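You operate a simulated robot arm through the tools that you are given. There is no shell and no other tool. Be economical: measure what you need, move in short steps, check, and stop when the job is done.

You run a simulated robot arm. Do the job below in one go: nothing can be reset, and whatever is moved stays where it is left.

## Task
Hang the three damp towels over the airer's bars, a free bar between them, till they dry.
Fine: the dry grey towel moves to the airer's low rail.

It is judged by the outcome, as a careful person would: the job done as asked, and still so three seconds after it is handed in. It fails if anything else is knocked over, pushed out of place, dropped, spilled or broken. Flat cloth is picked up by pressing the open fingertips on it (5 to 10 N) and closing them slowly along it; thin cloth reads only 2 to 8 mm in the jaws.

## Robot
A 6-joint arm with a two-finger parallel gripper, fixed in place. Base frame: the origin is at the foot of the arm, x ahead of it, y to its left, z up. Readings come in mm, degrees, newtons and seconds.
With the tool pointing down near the work surface it reaches from about 200 to 420 mm from the base axis. Its first joint turns from -115.0 to 115.0 degrees. Payload 4.2 kg.
The tool frame sits at the grasp point between the pads (the TCP): z along the fingers, y along the line on which they close. The tips reach 23 mm beyond it. The gripper opens to 94 mm. The fingers are 38 mm wide and 10 mm thick; the gripper's body (54 by 96 mm) begins 39 mm behind the TCP.
Orientation is that of the tool frame in the base frame, as a unit quaternion [w, x, y, z]. With the fingers straight down and closing along the base's y, the tool's x points along the base's -x, its y along +y and its z along -z.

## Interface
- The arm moves only by the tool jog_arm. Its argument "steps" is a list of rows, each a list of 7 numbers: the turn, a rotation vector about the tool's x, y, z in units of 5 degrees (1.0 is 5 degrees), then the shift along the tool's x, y, z in units of 20 mm (1.0 is 20 mm), then the closure in counts, from 0 (fully open) to 255 (shut). In form: [[wx, wy, wz, dx, dy, dz, grip], ...]. A call has 1 to 20 rows; each row shifts and turns the commanded pose from where the row before left it, along the tool's axes as they then stand. A call with a number of a shift or a turn outside -1 to 1 is refused whole. A row lasts 0.2 s, in which the tool goes at most 50 mm and 8.6 degrees; a call with a longer step from one row to the next is refused whole, and so is a gripper value outside its range. A pose out of reach is approached as far as the arm can. The call stops where the force on the tool passes 40 N (or 10 N more than at its start, if that is more) or the arm is blocked; 0.2 s more then pass. Each finger travels about 108 mm/s and halts on what it meets, pressing with about 29 N; the grip force reading is that of the motor and also rises with nothing between the fingers. The clock runs only during rows and for 0.2 s after the last one: add rows that do not move to give the fingers time. It gives the time, the measured TCP pose, the force on the tool (base axes), the opening and the grip force at its end, in the units of the frame above (readings bear some noise), with the torque about the TCP (base axes, N m) and any sound that the robot's microphone picked up, and new pictures: "show" is both (left out), scene, wrist or none.
- Cameras (640 x 400 px; columns grow to the right, rows downward): "scene" is fixed at [49.7, 649.6, 1594.4]; the picture's right is [-0.69, -0.73, 0.00], its down [-0.38, 0.36, -0.85] and it looks along [0.62, -0.59, -0.53] (base axes); focal length 291 px, centre (320, 200). "wrist" rides on the gripper at [86, 16, -75] in the tool frame; the picture's right is [-0.18, 0.98, 0.00], its down [-0.58, -0.11, -0.81] and it looks along [-0.79, -0.15, 0.59] (tool axes); focal length 243 px, centre (320, 200). There is no depth. A picture from a camera that has moved, and an enlarged one, comes with that camera's place and axes in the base frame and with its lens.
- move_column(by): slides the trunk up (or, below 0, down) by that many mm; the arm rides with it, the base frame stays. It gives what a move gives, with no picture.
- zoom(camera, box): a new picture of the part [left, top, right, bottom] of that camera's present view, enlarged. No time passes.
- job_done(): hands the job in; it is judged then, once.

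Go step by step. Nothing tells you positions but the pictures and the camera data: compare them with the known pose of the tool, close in by small moves and look again before you grip or let go. The budget is 120 turns and 200 pictures, counting those below and the enlarged ones. Unless the task says otherwise, let go and move clear before handing in, and close with one line.

The tools are called after "Request:" as name(argument=value, ...) on one line, values as JSON. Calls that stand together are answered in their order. jog_arm: Moves the arm, as the interface text tells. Its arguments: {"type":"object","properties":{"steps":{"type":"array"},"show":{"type":"string","enum":["both","scene","wrist","none"]}},"required":["steps"]} The other tools are called the same way: move_column (by) slides the trunk up or down; zoom (camera, box) takes an enlarged picture of a part of a camera's view; job_done () hands the job in.

At the start:

```text
t: 0.0
ee_pos: [564.9, -211.8, 1407.1]
tcp_rot: [0.0, 0.0, 1.0, 0.0]
force: [-0.4, 0.0, 0.1]
ft_torque: [0.02, 0.01, 0.02]
gripper_width: 94.2
grip_force: 0.0
trunk travel left (down, up): [-925.0, 65.0]
```

scene: 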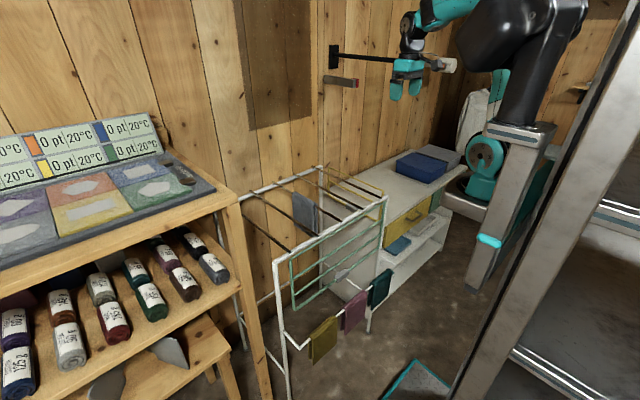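
wrist: 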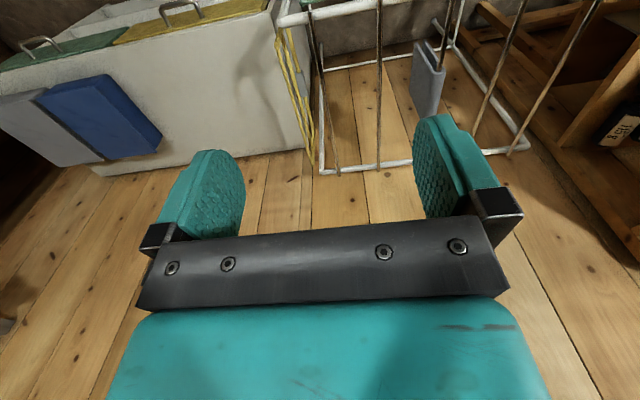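

I see an airer with a grey towel on one of its bars and three coloured towels (olive, plum, teal) on a low rail at the front. I'll zoom in to measure before moving.

Request:
zoom(camera="scene", box=[220, 150, 420, 275])

Request:
zoom(camera="scene", box=[260, 250, 420, 350])

Request:
zoom(camera="wrist", box=[240, 0, 640, 200])

```text
3.20 times, centred on (320, 212) of scene
camera zoom: at [49.7, 649.6, 1594.4], right [-0.69, -0.73, 0.0], down [-0.38, 0.36, -0.85], along [0.62, -0.59, -0.53], focal length 930 px, centre (320, 160)
```

zoom: 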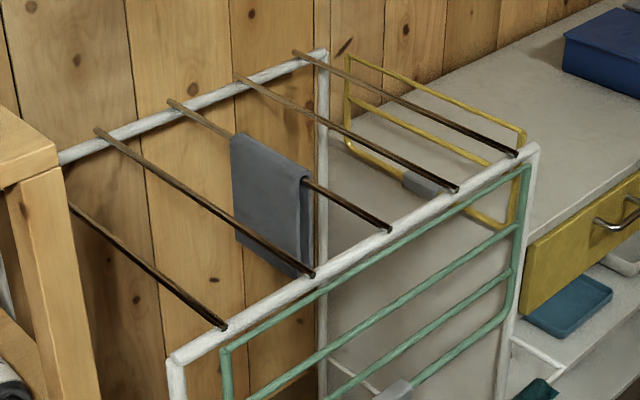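

```text
4.00 times, centred on (340, 300) of scene
camera zoom: at [49.7, 649.6, 1594.4], right [-0.69, -0.73, 0.0], down [-0.38, 0.36, -0.85], along [0.62, -0.59, -0.53], focal length 1162 px, centre (240, -200)
```

zoom: 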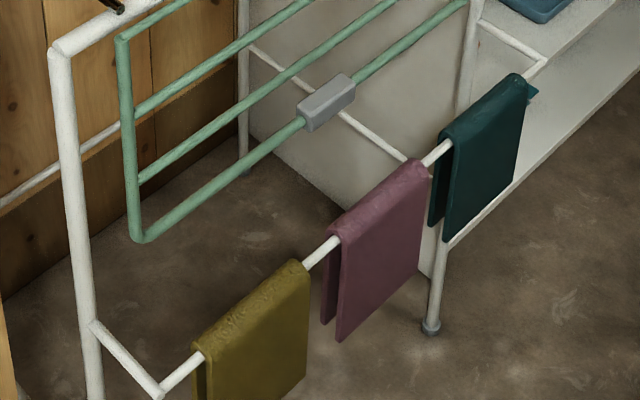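

```text
1.60 times, centred on (440, 100) of wrist
camera zoom: at [478.9, -193.8, 1481.1], right [0.18, 0.98, 0.0], down [0.58, -0.11, 0.81], along [0.79, -0.15, -0.59], focal length 388 px, centre (128, 360)
```

zoom: 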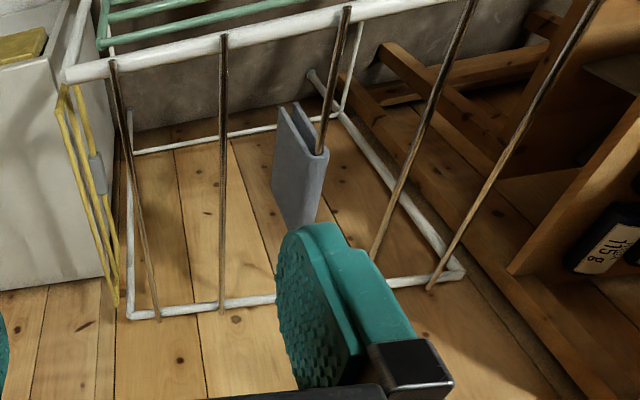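

The bars run along x from about 616 to 1030 at z≈974, at y≈-237, -118, 0, 120 and 240. The grey towel is on the middle bar. The low rail is near x≈522, z≈635, with the olive, plum and teal towels. I'll back off and lower for a closer look.

Request:
jog_arm(steps=[[0, 0, 0, 0.7, 1, 0, 0], [0, 0, 0, 0.7, 1, 0, 0], [0, 0, 0, 0.7, 1, 0, 0], [0, 0, 0, 0.7, 1, 0, 0], [0, 0, 0, 0.7, 1, 0, 0], [0, 0, 0, 0.7, 1, 0, 0], [0, 0, 0, 0.7, 1, 0, 0], [0, 0, 0, 0.7, 1, 0, 0], [0, 0, 0, 0.7, 1, 0, 0], [0, 0, 0, 0.7, 1, 0, 0], [0, 0, 0, 0.7, 1, 0, 0]], show="both")

Request:
move_column(by=-400)

```text
t: 2.4
ee_pos: [425.2, 13.4, 1400.0]
tcp_rot: [-0.002, 0.001, 1.0, -0.002]
force: [-0.6, -0.3, -0.1]
ft_torque: [0.0, 0.0, 0.04]
gripper_width: 94.1
grip_force: 0.1
out of reach, approached as far as the arm can: row 9, 10
trunk travel left (down, up): [-925.0, 65.0]
camera wrist: at [337.8, 30.6, 1474.6], right [0.18, 0.98, 0.0], down [0.58, -0.11, 0.81], along [0.79, -0.15, -0.59], focal length 243 px, centre (320, 200)
```

scene: 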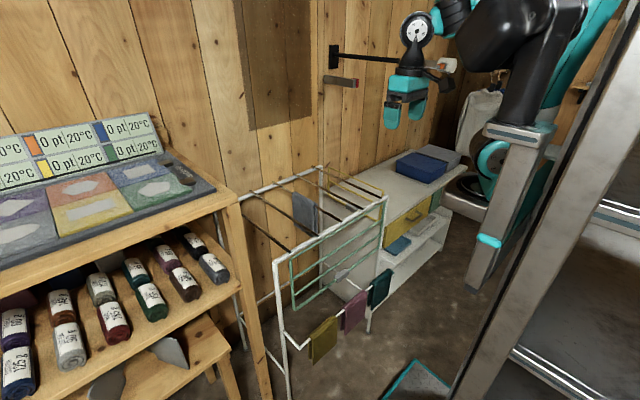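
wrist: 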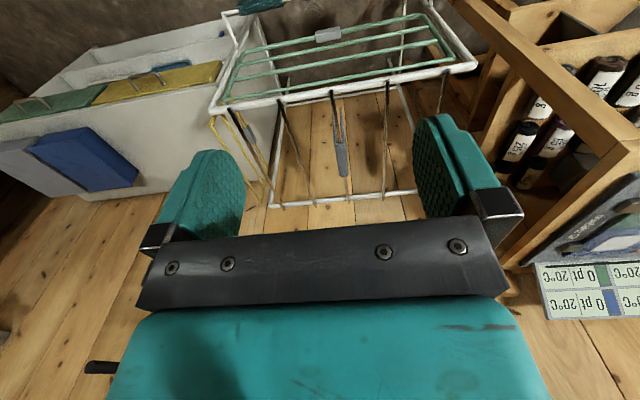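

```text
t: 6.2
ee_pos: [424.5, 12.9, 999.6]
tcp_rot: [-0.002, -0.001, 1.0, -0.001]
force: [0.7, -0.1, 0.2]
ft_torque: [0.03, 0.01, 0.01]
gripper_width: 94.0
grip_force: 0.0
trunk travel left (down, up): [-525.0, 465.0]
```

The arm is at z≈1000 in front of the airer. I'll yaw 90° so the fingers close along x, and look along the low rail.

Request:
jog_arm(steps=[[0, 0, 1, 0, 0, 0, 0], [0, 0, 1, 0, 0, 0, 0], [0, 0, 1, 0, 0, 0, 0], [0, 0, 1, 0, 0, 0, 0], [0, 0, 1, 0, 0, 0, 0], [0, 0, 1, 0, 0, 0, 0], [0, 0, 1, 0, 0, 0, 0], [0, 0, 1, 0, 0, 0, 0], [0, 0, 1, 0, 0, 0, 0], [0, 0, 1, 0, 0, 0, 0], [0, 0, 1, 0, 0, 0, 0], [0, 0, 1, 0, 0, 0, 0], [0, 0, 1, 0, 0, 0, 0], [0, 0, 1, 0, 0, 0, 0], [0, 0, 1, 0, 0, 0, 0], [0, 0, 1, 0, 0, 0, 0], [0, 0, 1, 0, 0, 0, 0], [0, 0, 1, 0, 0, 0, 0]], show="both")

```text
t: 10.0
ee_pos: [424.1, 13.3, 1000.2]
tcp_rot: [0.0, 0.708, 0.706, -0.002]
force: [-0.3, -0.5, 0.3]
ft_torque: [-0.01, 0.04, -0.02]
gripper_width: 93.9
grip_force: 0.1
trunk travel left (down, up): [-525.0, 465.0]
camera wrist: at [440.7, 100.6, 1074.2], right [0.98, -0.19, 0.0], down [-0.11, -0.58, 0.81], along [-0.15, -0.79, -0.59], focal length 243 px, centre (320, 200)
```

scene: 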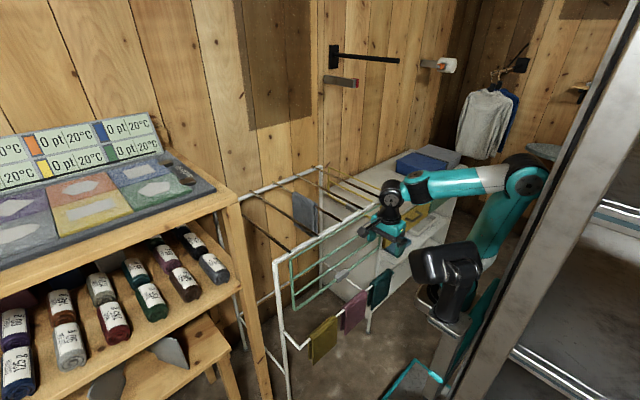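
wrist: 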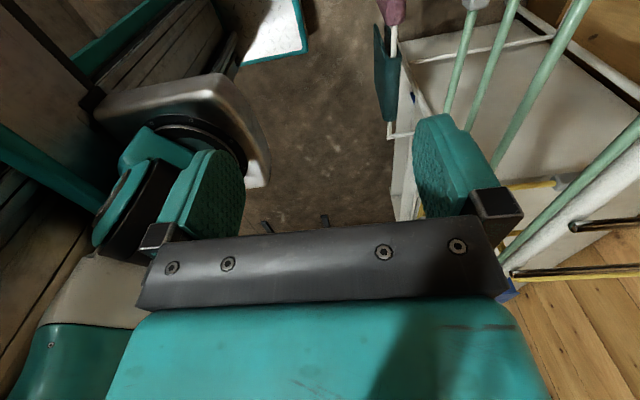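

I'll move above the teal towel for a close look along the rail.

Request:
jog_arm(steps=[[0, 0, 0, -0.95, 0.49, 0, 0], [0, 0, 0, -0.95, 0.49, 0, 0], [0, 0, 0, -0.95, 0.49, 0, 0], [0, 0, 0, -0.95, 0.49, 0, 0], [0, 0, 0, -0.95, 0.49, 0, 0], [0, 0, 0, -0.95, 0.49, 0, 0], [0, 0, 0, -0.95, 0.49, 0, 0], [0, 0, 0, -0.95, 0.49, 0, 0], [0, 0, 0, -0.95, 0.49, 0, 0], [0, 0, 0, -0.95, 0.49, 0, 0]], show="none")

Request:
move_column(by=-250)

Request:
jog_arm(steps=[[0, 0, 0, 0, 0, 0, 0]])

```text
t: 12.2
ee_pos: [522.8, -178.0, 997.9]
tcp_rot: [0.0, 0.707, 0.707, -0.001]
force: [0.2, 0.2, 0.7]
ft_torque: [0.0, 0.04, -0.01]
gripper_width: 93.9
grip_force: 0.1
trunk travel left (down, up): [-525.0, 465.0]
```

```text
t: 14.8
ee_pos: [521.3, -178.7, 748.4]
tcp_rot: [0.0, 0.708, 0.706, -0.001]
force: [0.1, -0.5, -0.8]
ft_torque: [0.03, 0.01, -0.01]
gripper_width: 93.9
grip_force: 0.0
trunk travel left (down, up): [-275.0, 715.0]
```

```text
t: 15.2
ee_pos: [522.7, -178.0, 746.9]
tcp_rot: [0.0, 0.707, 0.707, -0.002]
force: [-0.4, 0.3, 0.1]
ft_torque: [0.02, 0.05, -0.02]
gripper_width: 93.9
grip_force: 0.0
trunk travel left (down, up): [-275.0, 715.0]
camera wrist: at [538.3, -90.5, 822.5], right [0.98, -0.18, 0.0], down [-0.11, -0.58, 0.81], along [-0.15, -0.79, -0.59], focal length 243 px, centre (320, 200)
```

scene: 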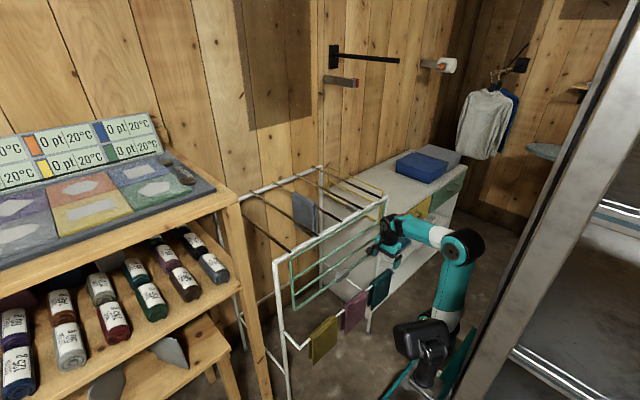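
wrist: 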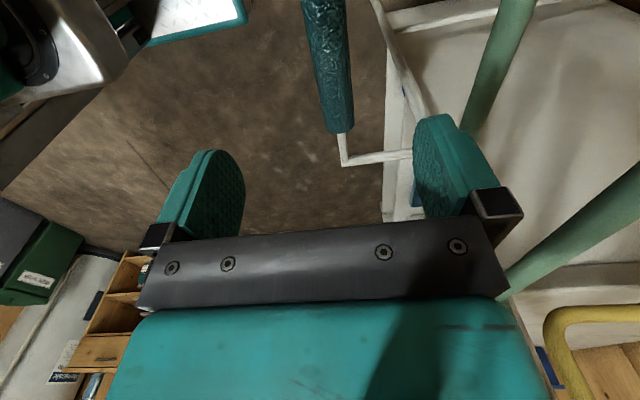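

The towel crest looks about 25 mm wide near x≈530. I'll back up along the rail to see it in cross-section.

Request:
jog_arm(steps=[[0, 0, 0, 1, 0, 0, 0], [0, 0, 0, 1, 0, 0, 0], [0, 0, 0, 1, 0, 0, 0], [0, 0, 0, 1, 0, 0, 0], [0, 0, 0, 1, 0, 0, 0], [0, 0, 0, 0.5, 0, 0, 0]], show="none")

Request:
zoom(camera="wrist", box=[220, 0, 460, 150])

```text
t: 16.6
ee_pos: [521.5, -68.2, 749.4]
tcp_rot: [0.0, 0.707, 0.707, -0.002]
force: [0.6, 0.7, -0.3]
ft_torque: [0.01, 0.02, 0.0]
gripper_width: 94.3
grip_force: 0.1
trunk travel left (down, up): [-275.0, 715.0]
```

```text
2.67 times, centred on (340, 75) of wrist
camera zoom: at [538.5, 20.0, 824.2], right [0.98, -0.18, 0.0], down [-0.11, -0.58, 0.81], along [-0.15, -0.79, -0.59], focal length 647 px, centre (267, 533)
```

zoom: 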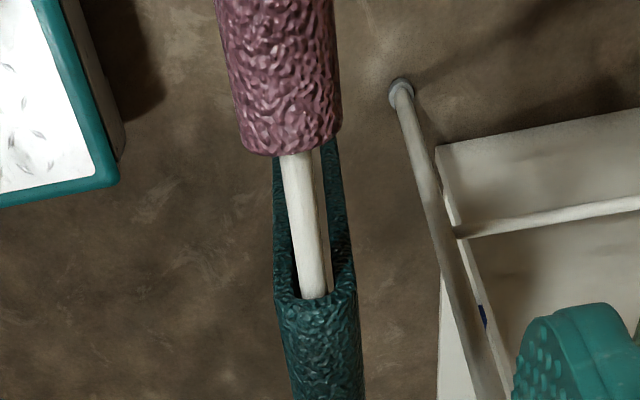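

The rail is about 11 mm thick and the towel saddles it, about 29 mm wide, with its crest near x=530, z≈640. I'll straddle the teal towel's crest and part-close.

Request:
jog_arm(steps=[[0, 0, 0, -1, 0, 0, 0], [0, 0, 0, -1, 0.1, 0, 0], [0, 0, 0, -1, 0.1, 0, 0], [0, 0, 0, -1, 0.1, 0, 0], [0, 0, 0, -1, 0.1, 0, 0], [0, 0, 0, -0.4, 0, 0, 0], [0, 0, 0, 0, 0, 1, 0], [0, 0, 0, 0, 0, 1, 0], [0, 0, 0, 0, 0, 1, 0], [0, 0, 0, 0, 0, 1, 40], [0, 0, 0, 0, 0, 0.6, 80], [0, 0, 0, 0, 0, 0, 110], [0, 0, 0, 0, 0, 0, 130]], show="none")

Request:
zoom(camera="wrist", box=[160, 0, 480, 200])

Request:
zoom(camera="scene", box=[340, 200, 440, 300])

```text
t: 19.4
ee_pos: [525.9, -177.7, 656.1]
tcp_rot: [0.0, 0.707, 0.707, -0.002]
force: [0.2, -0.3, -0.4]
ft_torque: [0.0, 0.02, -0.04]
gripper_width: 46.1
grip_force: 0.1
trunk travel left (down, up): [-275.0, 715.0]
```

```text
2.00 times, centred on (320, 100) of wrist
camera zoom: at [544.2, -89.9, 730.5], right [0.98, -0.18, 0.0], down [-0.11, -0.58, 0.81], along [-0.15, -0.79, -0.59], focal length 485 px, centre (320, 400)
```

zoom: 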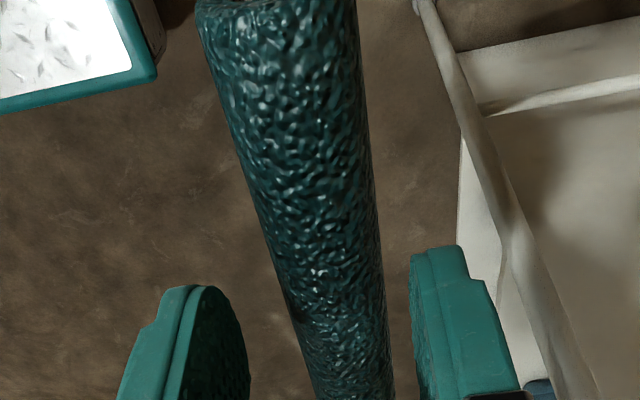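

```text
4.00 times, centred on (390, 250) of scene
camera zoom: at [49.7, 649.6, 1594.4], right [-0.69, -0.73, 0.0], down [-0.38, 0.36, -0.85], along [0.62, -0.59, -0.53], focal length 1162 px, centre (40, 0)
```

zoom: 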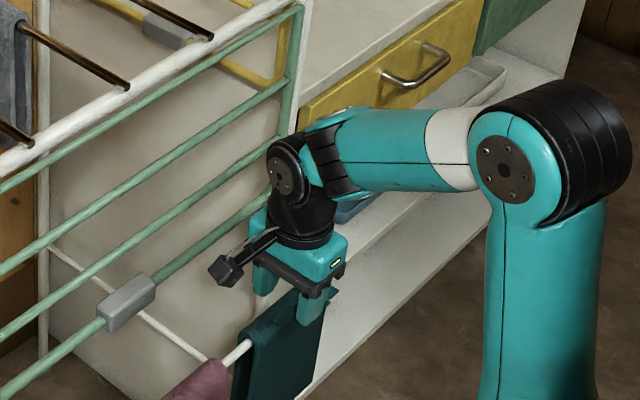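

The fingers straddle the crest and the towel is about 3 mm toward +x of centre. I'll correct that and close slowly.

Request:
jog_arm(steps=[[0, 0, 0, 0, 0.15, 0, 140], [0, 0, 0, 0, 0, 0, 160], [0, 0, 0, 0, 0, 0, 175], [0, 0, 0, 0, 0, 0, 185], [0, 0, 0, 0, 0, 0, 195], [0, 0, 0, 0, 0, 0, 205], [0, 0, 0, 0, 0, 0, 215], [0, 0, 0, 0, 0, 0, 225], [0, 0, 0, 0, 0, 0, 235], [0, 0, 0, 0, 0, 0, 235]], show="none")

Request:
zoom(camera="wrist", box=[160, 0, 480, 200])

```text
t: 21.6
ee_pos: [531.2, -177.8, 656.7]
tcp_rot: [0.0, 0.707, 0.707, -0.001]
force: [0.1, 0.3, 0.2]
ft_torque: [0.03, -0.01, -0.04]
gripper_width: 7.5
grip_force: 0.3
trunk travel left (down, up): [-275.0, 715.0]
```

```text
2.00 times, centred on (320, 100) of wrist
camera zoom: at [548.3, -89.9, 730.8], right [0.98, -0.18, 0.0], down [-0.11, -0.58, 0.81], along [-0.15, -0.79, -0.59], focal length 485 px, centre (320, 400)
```

zoom: 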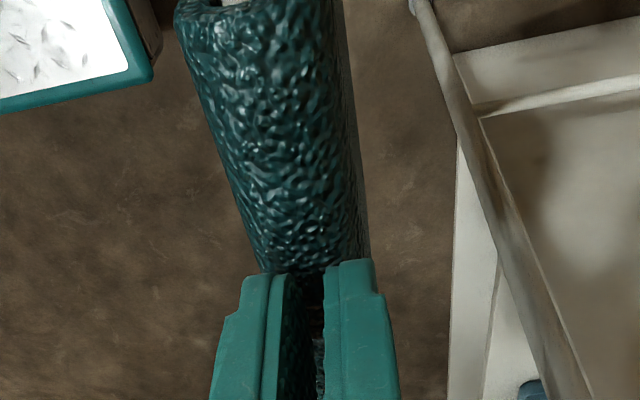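

The fingers closed just above the crest, so it is lower than I thought. I'll feel for its height with small downward moves.

Request:
jog_arm(steps=[[0, 0, 0, 0, 0, 0.15, 235], [0, 0, 0, 0, 0, 0, 235]], show="none")

Request:
jog_arm(steps=[[0, 0, 0, 0, 0, 0.15, 235], [0, 0, 0, 0, 0, 0, 235]], show="none")

Request:
jog_arm(steps=[[0, 0, 0, 0, 0, 0.15, 235], [0, 0, 0, 0, 0, 0, 235]], show="none")

```text
t: 22.2
ee_pos: [532.2, -178.2, 655.1]
tcp_rot: [0.002, 0.707, 0.707, 0.001]
force: [-8.9, -0.4, 38.6]
ft_torque: [0.33, 0.37, 0.05]
gripper_width: 7.2
grip_force: 0.1
trunk travel left (down, up): [-275.0, 715.0]
```

```text
t: 22.5
ee_pos: [533.1, -177.8, 654.7]
tcp_rot: [0.003, 0.707, 0.707, 0.001]
force: [-6.8, 1.5, 27.0]
ft_torque: [0.33, 0.34, 0.02]
gripper_width: 10.0
grip_force: 3.5
trunk travel left (down, up): [-275.0, 715.0]
stopped in row 1: the force on the tool passed its limit at 57 N (the readings are from after the stop); the commanded pose is now the measured one
```

```text
t: 22.9
ee_pos: [533.9, -177.6, 654.9]
tcp_rot: [0.005, 0.707, 0.707, 0.003]
force: [-7.9, 2.2, 23.1]
ft_torque: [0.36, 0.43, 0.03]
gripper_width: 11.1
grip_force: 4.0
trunk travel left (down, up): [-275.0, 715.0]
stopped in row 1: the force on the tool passed its limit at 45 N (the readings are from after the stop); the commanded pose is now the measured one
```

Contact: the crest is at about z=633 and stiff against the rail. I'll lift off, open, and go about 7 mm below the crest.

Request:
jog_arm(steps=[[0, 0, 0, 0, 0, -0.5, 235], [0, 0, 0, 0, 0, 0, 180], [0, 0, 0, 0, 0, 0, 140], [0, 0, 0, 0, -0.1, 0, 120]], show="none")

Request:
zoom(camera="wrist", box=[160, 0, 480, 200])

```text
t: 23.9
ee_pos: [530.8, -179.1, 663.0]
tcp_rot: [0.004, 0.707, 0.707, 0.001]
force: [-0.8, -0.8, -0.5]
ft_torque: [-0.01, 0.02, 0.03]
gripper_width: 49.9
grip_force: 0.2
trunk travel left (down, up): [-275.0, 715.0]
```

```text
2.00 times, centred on (320, 100) of wrist
camera zoom: at [547.9, -89.7, 738.9], right [0.98, -0.18, 0.01], down [-0.12, -0.58, 0.81], along [-0.14, -0.79, -0.59], focal length 485 px, centre (320, 400)
```

zoom: 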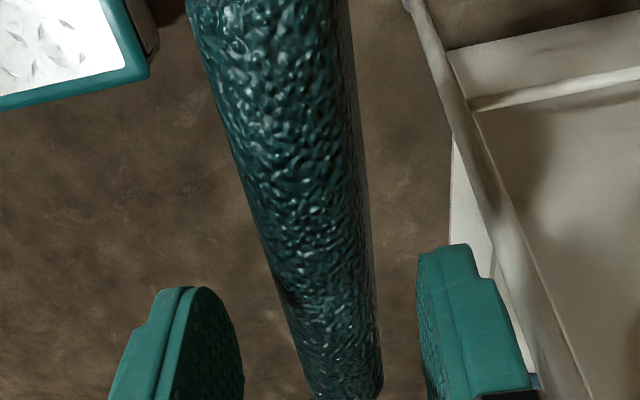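

Request:
jog_arm(steps=[[0, 0, 0, 0, -0.08, 0.7, 120], [0, 0, 0, 0, 0, 0, 140], [0, 0, 0, 0, 0, 0, 160], [0, 0, 0, 0, 0, 0, 175], [0, 0, 0, 0, 0, 0, 185], [0, 0, 0, 0, 0, 0, 195], [0, 0, 0, 0, 0, 0, 205], [0, 0, 0, 0, 0, 0, 215], [0, 0, 0, 0, 0, 0, 225], [0, 0, 0, 0, 0, 0, 235], [0, 0, 0, 0, 0, 0, 235]], show="none")

Request:
zoom(camera="wrist", box=[160, 0, 480, 200])

```text
t: 26.3
ee_pos: [529.4, -177.1, 651.2]
tcp_rot: [0.004, 0.707, 0.707, 0.001]
force: [-0.5, 0.3, 0.5]
ft_torque: [0.05, 0.01, -0.02]
gripper_width: 26.0
grip_force: 29.0
trunk travel left (down, up): [-275.0, 715.0]
```

```text
2.00 times, centred on (320, 100) of wrist
camera zoom: at [546.1, -89.3, 724.9], right [0.98, -0.18, 0.01], down [-0.12, -0.58, 0.81], along [-0.14, -0.79, -0.59], focal length 485 px, centre (320, 400)
```

zoom: 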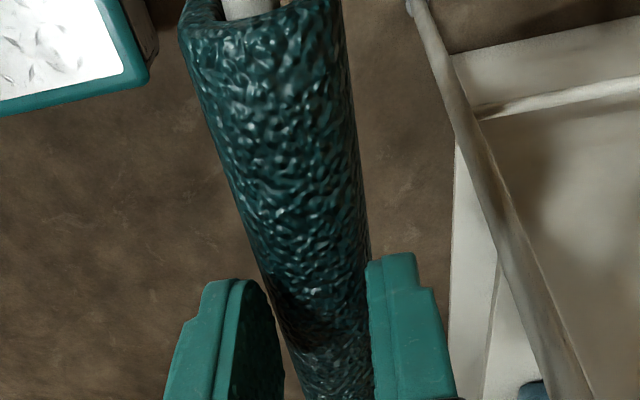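

The towel holds its shape at 26 mm under 29 N, so it acts like a stiff saddle that can be lifted straight off. I'll take a deeper grip and lift a little.

Request:
jog_arm(steps=[[0, 0, 0, 0, 0, 0, 160], [0, 0, 0, 0, 0, 0, 150], [0, 0, 0, 0, 0, 0.5, 150], [0, 0, 0, 0, 0, 0.3, 150], [0, 0, 0, 0, 0, 0, 180], [0, 0, 0, 0, 0, 0, 200], [0, 0, 0, 0, 0, 0, 230], [0, 0, 0, 0, 0, 0, 230]], show="none")

Request:
jog_arm(steps=[[0, 0, 0, 0, 0, -0.3, 230], [0, 0, 0, 0, 0, -0.3, 230]], show="both")

```text
t: 28.1
ee_pos: [531.2, -177.3, 635.0]
tcp_rot: [0.003, 0.707, 0.707, 0.001]
force: [-1.8, 1.4, 3.1]
ft_torque: [0.07, 0.03, 0.08]
gripper_width: 29.5
grip_force: 29.4
trunk travel left (down, up): [-275.0, 715.0]
```

```text
t: 28.7
ee_pos: [530.9, -177.7, 646.1]
tcp_rot: [0.004, 0.707, 0.707, 0.001]
force: [-0.2, -0.4, -1.6]
ft_torque: [-0.01, -0.01, -0.02]
gripper_width: 29.5
grip_force: 28.8
trunk travel left (down, up): [-275.0, 715.0]
camera wrist: at [546.8, -89.4, 720.2], right [0.98, -0.18, 0.01], down [-0.12, -0.58, 0.81], along [-0.14, -0.79, -0.59], focal length 243 px, centre (320, 200)
```

scene: 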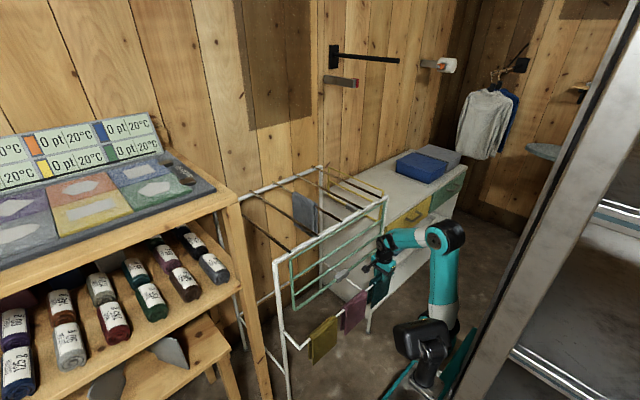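
wrist: 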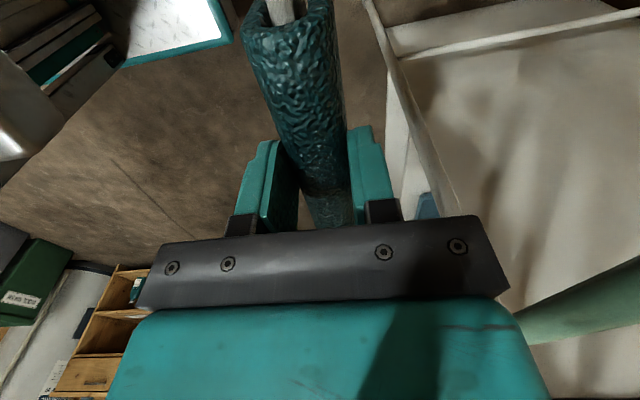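

The towel is lifting with a light 1.6 N load. I'll raise the column to clear the rail and airer, then check.

Request:
move_column(by=650)

Request:
jog_arm(steps=[[0, 0, -1, 0, 0, 0, 230], [0, 0, -1, 0, 0, 0, 230], [0, 0, -1, 0, 0, 0, 230], [0, 0, -1, 0, 0, 0, 230], [0, 0, -1, 0, 0, 0, 230], [0, 0, -1, 0, 0, 0, 230], [0, 0, -1, 0, 0, 0, 230], [0, 0, -1, 0, 0, 0, 230], [0, 0, -1, 0, 0, 0, 230], [0, 0, -1, 0, 0, 0, 230], [0, 0, -1, 0, 0, 0, 230], [0, 0, -1, 0, 0, 0, 230], [0, 0, -1, 0, 0, 0, 230], [0, 0, -1, 0, 0, 0, 230], [0, 0, -1, 0, 0, 0, 230], [0, 0, -1, 0, 0, 0, 230], [0, 0, -1, 0, 0, 0, 230], [0, 0, -1, 0, 0, 0, 230]])

```text
refused: 650 is not a number from -400 to 400
```

```text
t: 31.3
ee_pos: [528.7, -181.7, 646.4]
tcp_rot: [0.006, 0.362, 0.932, -0.006]
force: [1.6, 0.3, -3.5]
ft_torque: [0.33, -0.09, -3.96]
gripper_width: 80.5
grip_force: 29.2
trunk travel left (down, up): [-275.0, 715.0]
stopped in row 13: the arm was blocked; the commanded pose is now the measured one
camera wrist: at [476.7, -109.4, 719.4], right [0.8, 0.6, 0.0], down [0.35, -0.46, 0.82], along [0.49, -0.65, -0.58], focal length 243 px, centre (320, 200)
```

scene: 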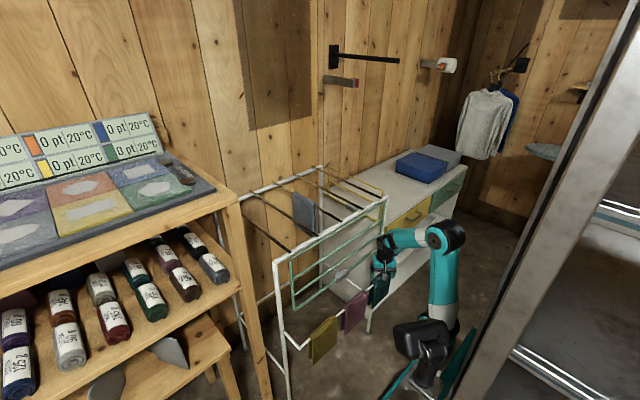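
wrist: 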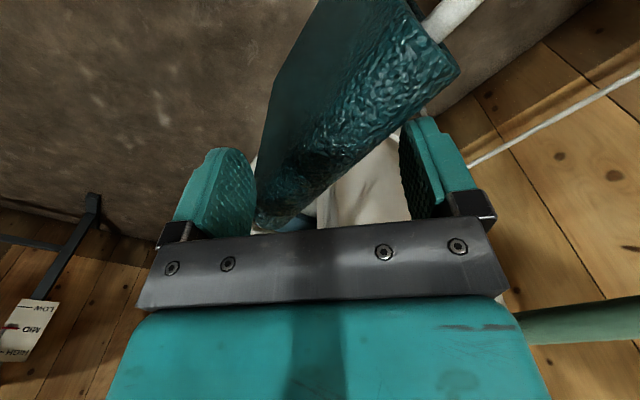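

The column move was refused, and the chained turn then twisted the gripper against the towel while it was still on the rail. The towel is still draped. I'll open, turn back and check, and I won't chain dependent moves again.

Request:
jog_arm(steps=[[0, 0, 0, 0, 0, 0, 20], [0, 0, 0, 0, 0, 0, 0], [0, 0, 0, 0, 0, 0, 0], [0, 0, 0, 0, 0, -1, 0], [0, 0, 0, 0, 0, -1, 0]], show="both")

```text
t: 32.5
ee_pos: [529.0, -182.0, 687.6]
tcp_rot: [0.006, 0.357, 0.934, -0.004]
force: [0.3, -0.1, 0.2]
ft_torque: [0.01, 0.0, 0.04]
gripper_width: 93.9
grip_force: 0.0
trunk travel left (down, up): [-275.0, 715.0]
camera wrist: at [474.3, -110.0, 761.2], right [0.79, 0.61, 0.0], down [0.35, -0.46, 0.81], along [0.5, -0.65, -0.58], focal length 243 px, centre (320, 200)
```

scene: 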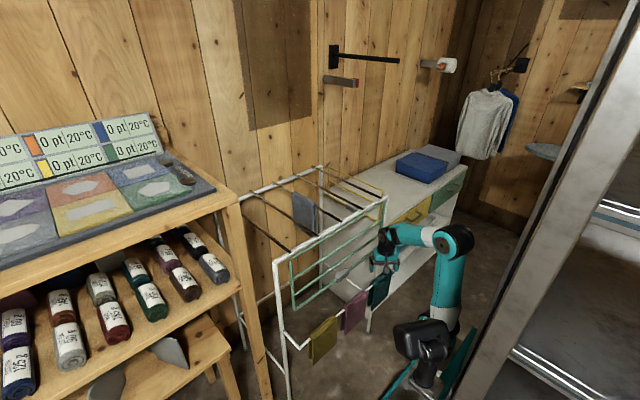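
wrist: 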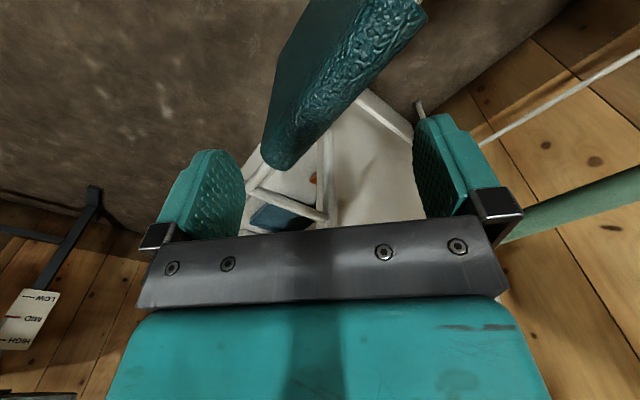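

The towel still sits properly on the rail. I'll turn back 48° and look.

Request:
jog_arm(steps=[[0, 0, 1, 0, 0, 0, 0], [0, 0, 1, 0, 0, 0, 0], [0, 0, 1, 0, 0, 0, 0], [0, 0, 1, 0, 0, 0, 0], [0, 0, 1, 0, 0, 0, 0], [0, 0, 1, 0, 0, 0, 0], [0, 0, 1, 0, 0, 0, 0], [0, 0, 1, 0, 0, 0, 0], [0, 0, 1, 0, 0, 0, 0], [0, 0, 0.64, 0, 0, 0, 80], [0, 0, 0, 0, 0, 0, 120]], show="wrist")

```text
t: 34.9
ee_pos: [531.4, -181.1, 687.2]
tcp_rot: [0.008, 0.708, 0.706, -0.001]
force: [-0.1, -0.1, 0.3]
ft_torque: [-0.01, 0.01, -0.02]
gripper_width: 49.6
grip_force: 0.1
trunk travel left (down, up): [-275.0, 715.0]
camera wrist: at [546.1, -92.7, 760.2], right [0.98, -0.19, 0.01], down [-0.12, -0.57, 0.81], along [-0.14, -0.8, -0.58], focal length 243 px, centre (320, 200)
```

wrist: 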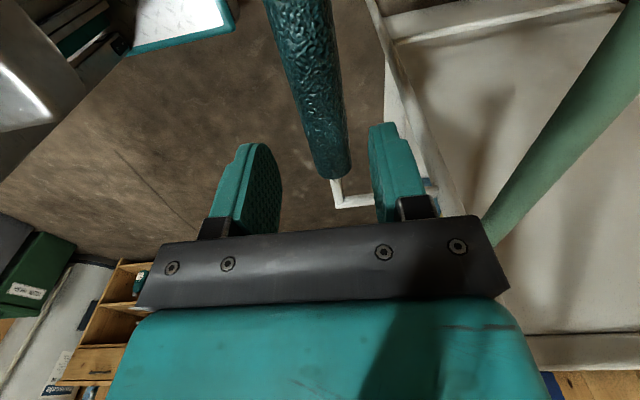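

The teal towel is straight between the fingers again. I'll descend and grip as before.

Request:
jog_arm(steps=[[0, 0, 0, 0, 0, 0.87, 120], [0, 0, 0, 0, 0, 0.87, 120], [0, 0, 0, 0, 0, 0.87, 140], [0, 0, 0, 0, 0, 0, 160], [0, 0, 0, 0, 0, 0, 180], [0, 0, 0, 0, 0, 0, 200], [0, 0, 0, 0, 0, 0, 230], [0, 0, 0, 0, 0, 0, 230]], show="none")

```text
t: 36.7
ee_pos: [529.2, -181.4, 634.1]
tcp_rot: [0.007, 0.708, 0.706, -0.002]
force: [0.6, 0.7, 0.5]
ft_torque: [-0.01, 0.02, -0.01]
gripper_width: 29.3
grip_force: 29.4
trunk travel left (down, up): [-275.0, 715.0]
```

Request:
move_column(by=60)

Request:
zoom(camera="scene", box=[340, 200, 440, 300])

Request:
zoom(camera="wrist", box=[160, 0, 480, 200])

```text
t: 37.7
ee_pos: [529.4, -182.6, 694.7]
tcp_rot: [0.007, 0.708, 0.706, -0.001]
force: [0.1, -0.3, -2.0]
ft_torque: [-0.02, -0.02, 0.01]
gripper_width: 29.5
grip_force: 29.4
trunk travel left (down, up): [-335.0, 655.0]
```

```text
4.00 times, centred on (390, 250) of scene
camera zoom: at [49.7, 649.6, 1594.4], right [-0.69, -0.73, 0.0], down [-0.38, 0.36, -0.85], along [0.62, -0.59, -0.53], focal length 1162 px, centre (40, 0)
```

zoom: 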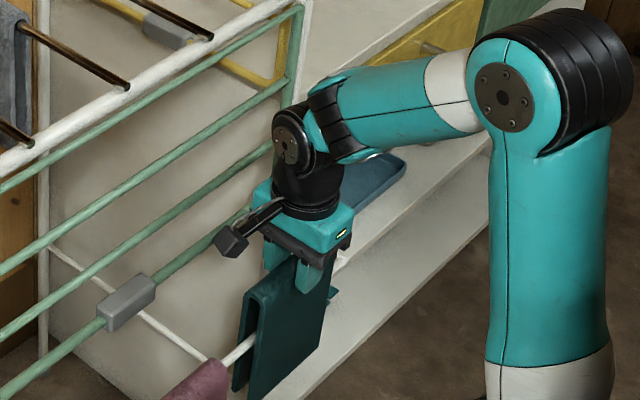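

```text
2.00 times, centred on (320, 100) of wrist
camera zoom: at [545.3, -93.5, 767.8], right [0.98, -0.19, 0.01], down [-0.12, -0.57, 0.81], along [-0.14, -0.8, -0.58], focal length 485 px, centre (320, 400)
```

zoom: 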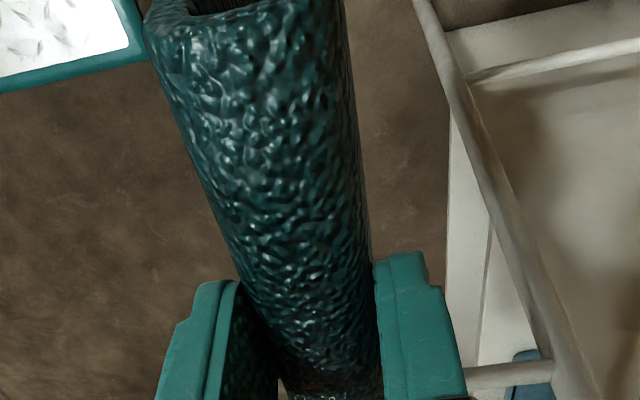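

The teal towel is off the rail and keeping its shape. I'll raise the column.

Request:
move_column(by=400)

```text
t: 41.5
ee_pos: [529.0, -181.3, 1094.8]
tcp_rot: [0.007, 0.708, 0.706, -0.001]
force: [-0.3, -0.7, -1.4]
ft_torque: [0.0, 0.02, 0.01]
gripper_width: 29.4
grip_force: 28.7
trunk travel left (down, up): [-735.0, 255.0]
```

Request:
move_column(by=150)

```text
t: 43.3
ee_pos: [528.4, -181.6, 1244.3]
tcp_rot: [0.008, 0.707, 0.707, -0.002]
force: [1.1, -0.1, -2.2]
ft_torque: [0.02, 0.01, 0.04]
gripper_width: 29.4
grip_force: 28.8
trunk travel left (down, up): [-885.0, 105.0]
```

Clear above the airer. Now I'll turn the tool 90° so the towel lies along the bars.

Request:
jog_arm(steps=[[0, 0, -1, 0, 0, 0, 230], [0, 0, -1, 0, 0, 0, 230], [0, 0, -1, 0, 0, 0, 230], [0, 0, -1, 0, 0, 0, 230], [0, 0, -1, 0, 0, 0, 230], [0, 0, -1, 0, 0, 0, 230], [0, 0, -1, 0, 0, 0, 230], [0, 0, -1, 0, 0, 0, 230], [0, 0, -1, 0, 0, 0, 230], [0, 0, -1, 0, 0, 0, 230], [0, 0, -1, 0, 0, 0, 230], [0, 0, -1, 0, 0, 0, 230], [0, 0, -1, 0, 0, 0, 230], [0, 0, -1, 0, 0, 0, 230], [0, 0, -1, 0, 0, 0, 230], [0, 0, -1, 0, 0, 0, 230], [0, 0, -1, 0, 0, 0, 230], [0, 0, -1, 0, 0, 0, 230]], show="both")

```text
t: 47.1
ee_pos: [529.5, -183.0, 1244.0]
tcp_rot: [0.004, 0.0, 1.0, -0.006]
force: [0.4, -0.4, -1.5]
ft_torque: [0.03, -0.01, 0.0]
gripper_width: 29.4
grip_force: 28.9
trunk travel left (down, up): [-885.0, 105.0]
camera wrist: at [442.5, -163.3, 1317.7], right [0.18, 0.98, -0.01], down [0.57, -0.1, 0.81], along [0.8, -0.16, -0.58], focal length 243 px, centre (320, 200)
```

scene: 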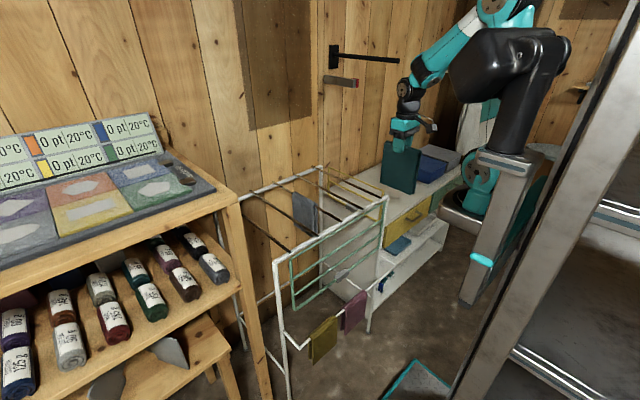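
wrist: 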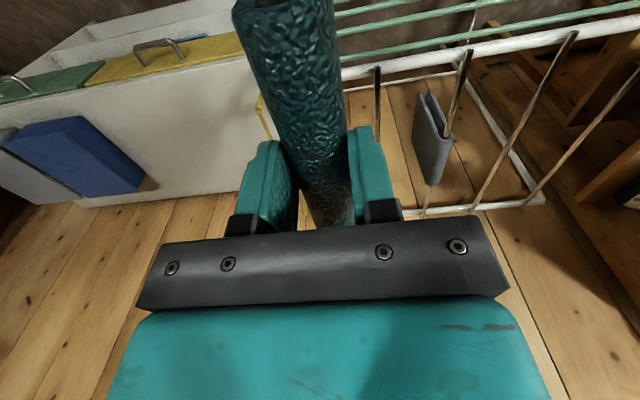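

Now forward over bar 1, towards (712, -237), staying high.

Request:
jog_arm(steps=[[0, 0, 0, -0.92, -0.27, 0, 230], [0, 0, 0, -0.92, -0.27, 0, 230], [0, 0, 0, -0.92, -0.27, 0, 230], [0, 0, 0, -0.92, -0.27, 0, 230], [0, 0, 0, -0.92, -0.27, 0, 230], [0, 0, 0, -0.92, -0.27, 0, 230], [0, 0, 0, -0.92, -0.27, 0, 230], [0, 0, 0, -0.92, -0.27, 0, 230], [0, 0, 0, -0.92, -0.27, 0, 230], [0, 0, 0, -0.92, -0.27, 0, 230]], show="both")

```text
t: 49.3
ee_pos: [714.1, -236.3, 1247.8]
tcp_rot: [0.004, 0.0, 1.0, -0.006]
force: [0.2, 0.8, -1.4]
ft_torque: [0.01, -0.01, 0.01]
gripper_width: 29.5
grip_force: 28.2
trunk travel left (down, up): [-885.0, 105.0]
camera wrist: at [627.3, -218.5, 1320.7], right [0.19, 0.98, -0.01], down [0.57, -0.1, 0.81], along [0.8, -0.16, -0.58], focal length 243 px, centre (320, 200)
```

scene: 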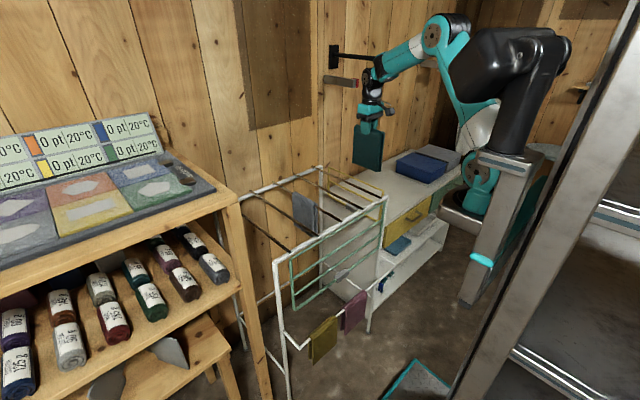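
wrist: 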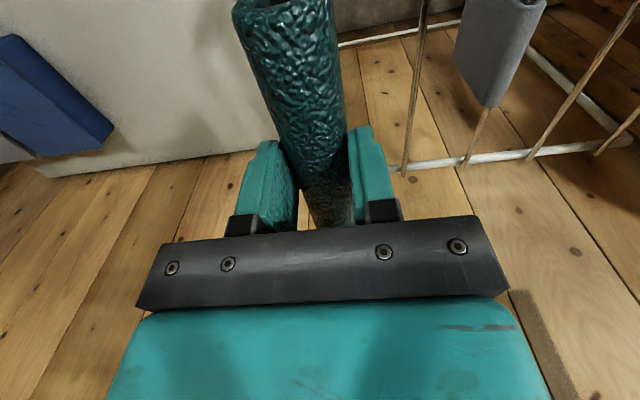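

Reach is fine. I'll lower so the towel's hem is just above the bar and check alignment.

Request:
move_column(by=-105)

Request:
jog_arm(steps=[[0, 0, 0, 0, 0, 0, 230]], show="wrist")

Request:
zoom(camera="scene", box=[280, 100, 440, 200])

Request:
zoom(camera="wrist", box=[160, 0, 480, 200])

```text
t: 50.6
ee_pos: [714.0, -237.2, 1142.6]
tcp_rot: [0.004, 0.001, 1.0, -0.006]
force: [0.2, -0.1, -1.3]
ft_torque: [0.01, 0.0, 0.03]
gripper_width: 29.2
grip_force: 28.7
trunk travel left (down, up): [-780.0, 210.0]
```

```text
t: 51.0
ee_pos: [714.8, -235.7, 1143.1]
tcp_rot: [0.004, 0.001, 1.0, -0.007]
force: [-0.1, 0.5, -2.0]
ft_torque: [0.01, 0.01, -0.02]
gripper_width: 29.7
grip_force: 29.0
trunk travel left (down, up): [-780.0, 210.0]
camera wrist: at [627.4, -218.4, 1215.5], right [0.19, 0.98, -0.01], down [0.57, -0.1, 0.81], along [0.8, -0.16, -0.58], focal length 243 px, centre (320, 200)
```

wrist: 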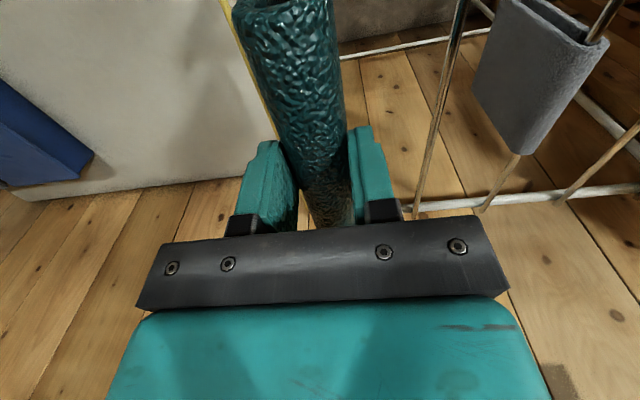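

```text
4.00 times, centred on (360, 150) of scene
camera zoom: at [49.7, 649.6, 1594.4], right [-0.69, -0.73, 0.0], down [-0.38, 0.36, -0.85], along [0.62, -0.59, -0.53], focal length 1162 px, centre (160, 400)
```

zoom: 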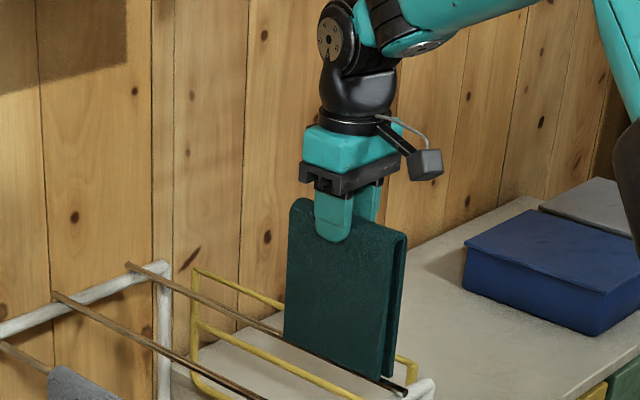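

```text
2.00 times, centred on (320, 100) of wrist
camera zoom: at [627.4, -218.4, 1215.5], right [0.19, 0.98, -0.01], down [0.57, -0.1, 0.81], along [0.8, -0.16, -0.58], focal length 485 px, centre (320, 400)
```

zoom: 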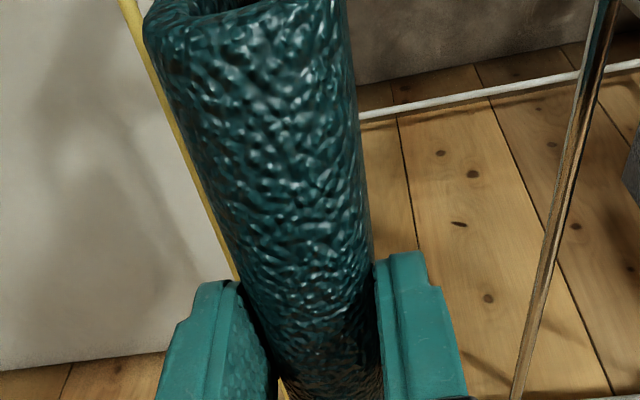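

The hem is about 15 mm above bar 1 and laterally close. I'll trim the small tilt and shift to y=-240, then lower until the hem passes the bar, watching forces.

Request:
jog_arm(steps=[[-0.16, 0.09, 0, 0, -0.18, 0, 230], [0, 0, 0, 0, 0, 0.5, 230], [0, 0, 0, 0, 0, 0.3, 230], [0, 0, 0, 0, 0, 0, 230]], show="none")

Request:
zoom(camera="scene", box=[320, 140, 416, 200])

Request:
zoom(camera="wrist", box=[160, 0, 480, 200])

```text
t: 52.0
ee_pos: [713.6, -240.3, 1124.8]
tcp_rot: [0.0, 0.001, 1.0, 0.001]
force: [-1.4, 0.0, -0.4]
ft_torque: [0.0, -0.01, 0.0]
gripper_width: 29.5
grip_force: 29.6
trunk travel left (down, up): [-780.0, 210.0]
```

```text
6.67 times, centred on (368, 170) of scene
camera zoom: at [49.7, 649.6, 1594.4], right [-0.69, -0.73, 0.0], down [-0.38, 0.36, -0.85], along [0.62, -0.59, -0.53], focal length 1937 px, centre (0, 400)
```

zoom: 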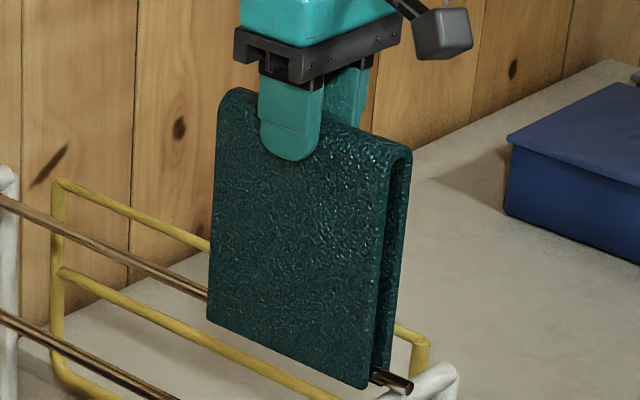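

```text
2.00 times, centred on (320, 100) of wrist
camera zoom: at [628.1, -223.0, 1199.4], right [0.19, 0.98, 0.0], down [0.58, -0.11, 0.81], along [0.79, -0.15, -0.59], focal length 485 px, centre (320, 400)
```

zoom: 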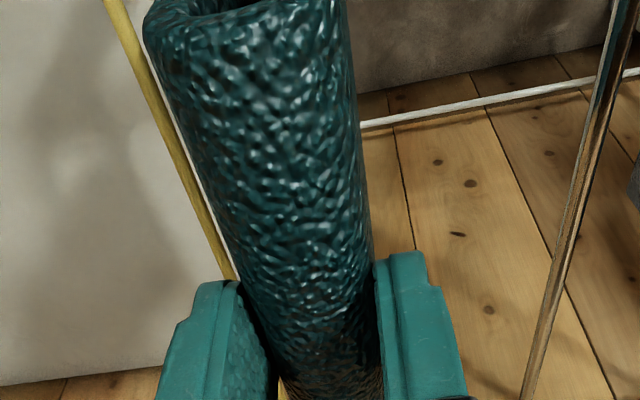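

The bar seems to line up between the panels. I'll lower in small steps, watching the force.

Request:
jog_arm(steps=[[0, 0, 0, 0, 0, 0.3, 230], [0, 0, 0, 0, 0, 0.3, 230], [0, 0, 0, 0, 0, 0, 230]], show="none")

Request:
zoom(camera="scene", box=[320, 140, 416, 200])

```text
t: 52.9
ee_pos: [713.7, -241.0, 1114.2]
tcp_rot: [0.0, 0.001, 1.0, 0.0]
force: [-0.1, 0.8, -1.1]
ft_torque: [-0.01, 0.0, 0.0]
gripper_width: 29.6
grip_force: 28.9
trunk travel left (down, up): [-780.0, 210.0]
```

```text
6.67 times, centred on (368, 170) of scene
camera zoom: at [49.7, 649.6, 1594.4], right [-0.69, -0.73, 0.0], down [-0.38, 0.36, -0.85], along [0.62, -0.59, -0.53], focal length 1937 px, centre (0, 400)
```

zoom: 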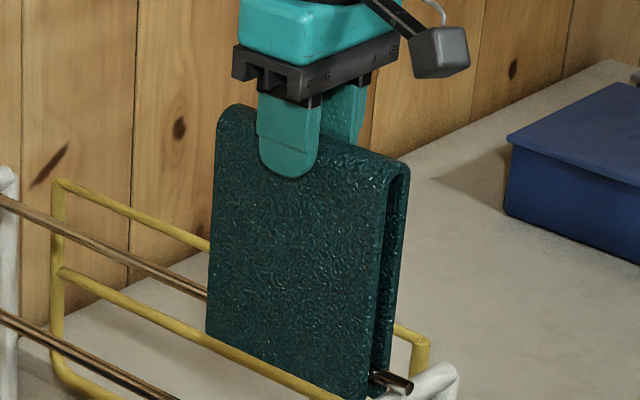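

The bar now passes between the two panels. I'll continue down.

Request:
jog_arm(steps=[[0, 0, 0, 0, 0, 0.5, 230], [0, 0, 0, 0, 0, 0.5, 230], [0, 0, 0, 0, 0, 0.5, 230], [0, 0, 0, 0, 0, 0.5, 230], [0, 0, 0, 0, 0, 0.5, 230], [0, 0, 0, 0, 0, 0.5, 230], [0, 0, 0, 0, 0, 0.5, 230], [0, 0, 0, 0, 0, 0.5, 230], [0, 0, 0, 0, 0, 0.5, 230], [0, 0, 0, 0, 0, 0.5, 230], [0, 0, 0, 0, 0, 0, 230]], show="both")

```text
t: 55.2
ee_pos: [712.6, -240.0, 1013.0]
tcp_rot: [0.001, 0.001, 1.0, 0.001]
force: [0.8, 0.1, -0.5]
ft_torque: [0.0, -0.03, -0.01]
gripper_width: 29.6
grip_force: 28.9
trunk travel left (down, up): [-780.0, 210.0]
camera wrist: at [626.7, -222.2, 1087.7], right [0.19, 0.98, 0.0], down [0.58, -0.11, 0.81], along [0.79, -0.15, -0.59], focal length 243 px, centre (320, 200)
```

scene: 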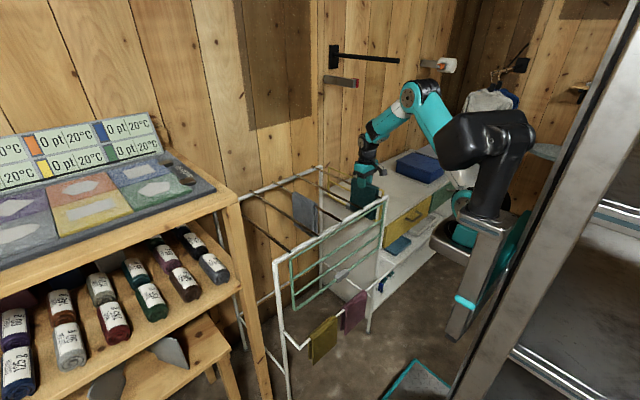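
wrist: 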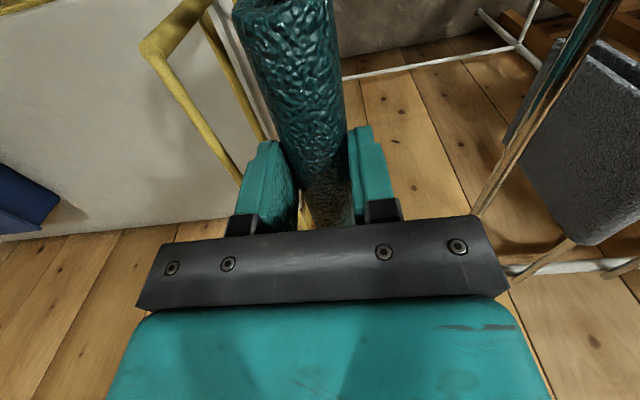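

Request:
jog_arm(steps=[[0, 0, 0, 0, 0, 0.4, 230], [0, 0, 0, 0, 0, 0.4, 230], [0, 0, 0, 0, 0, 0.2, 230], [0, 0, 0, 0, 0, 0.2, 230], [0, 0, 0, 0, 0, 0, 230]], show="none")

Request:
zoom(camera="scene", box=[320, 155, 416, 215])

```text
t: 56.5
ee_pos: [714.1, -239.2, 988.8]
tcp_rot: [0.001, 0.001, 1.0, 0.001]
force: [-0.4, -0.8, -1.3]
ft_torque: [0.0, 0.02, -0.03]
gripper_width: 29.5
grip_force: 28.8
trunk travel left (down, up): [-780.0, 210.0]
```

```text
6.67 times, centred on (368, 185) of scene
camera zoom: at [49.7, 649.6, 1594.4], right [-0.69, -0.73, 0.0], down [-0.38, 0.36, -0.85], along [0.62, -0.59, -0.53], focal length 1937 px, centre (0, 300)
```

zoom: 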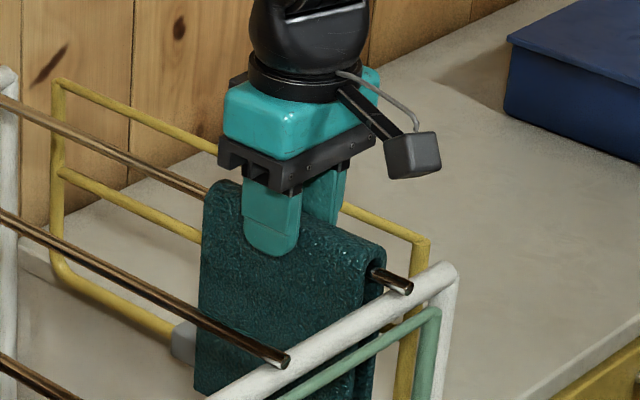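

The bar sits just under the fold. A few small steps down until it takes the weight.

Request:
jog_arm(steps=[[0, 0, 0, 0, 0, 0.2, 230], [0, 0, 0, 0, 0, 0.15, 230], [0, 0, 0, 0, 0, 0, 230]], show="none")

Request:
zoom(camera="scene", box=[350, 175, 398, 205])

```text
t: 57.2
ee_pos: [714.0, -240.9, 985.0]
tcp_rot: [0.002, 0.0, 1.0, 0.001]
force: [-2.0, 2.9, 8.4]
ft_torque: [-0.01, -0.58, 0.19]
gripper_width: 29.5
grip_force: 28.4
trunk travel left (down, up): [-780.0, 210.0]
```

```text
13.33 times, centred on (374, 190) of scene
camera zoom: at [49.7, 649.6, 1594.4], right [-0.69, -0.73, 0.0], down [-0.38, 0.36, -0.85], along [0.62, -0.59, -0.53], focal length 3874 px, centre (-400, 333)
```

zoom: 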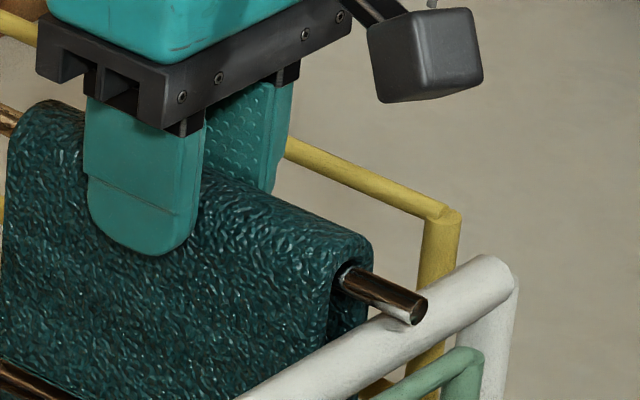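

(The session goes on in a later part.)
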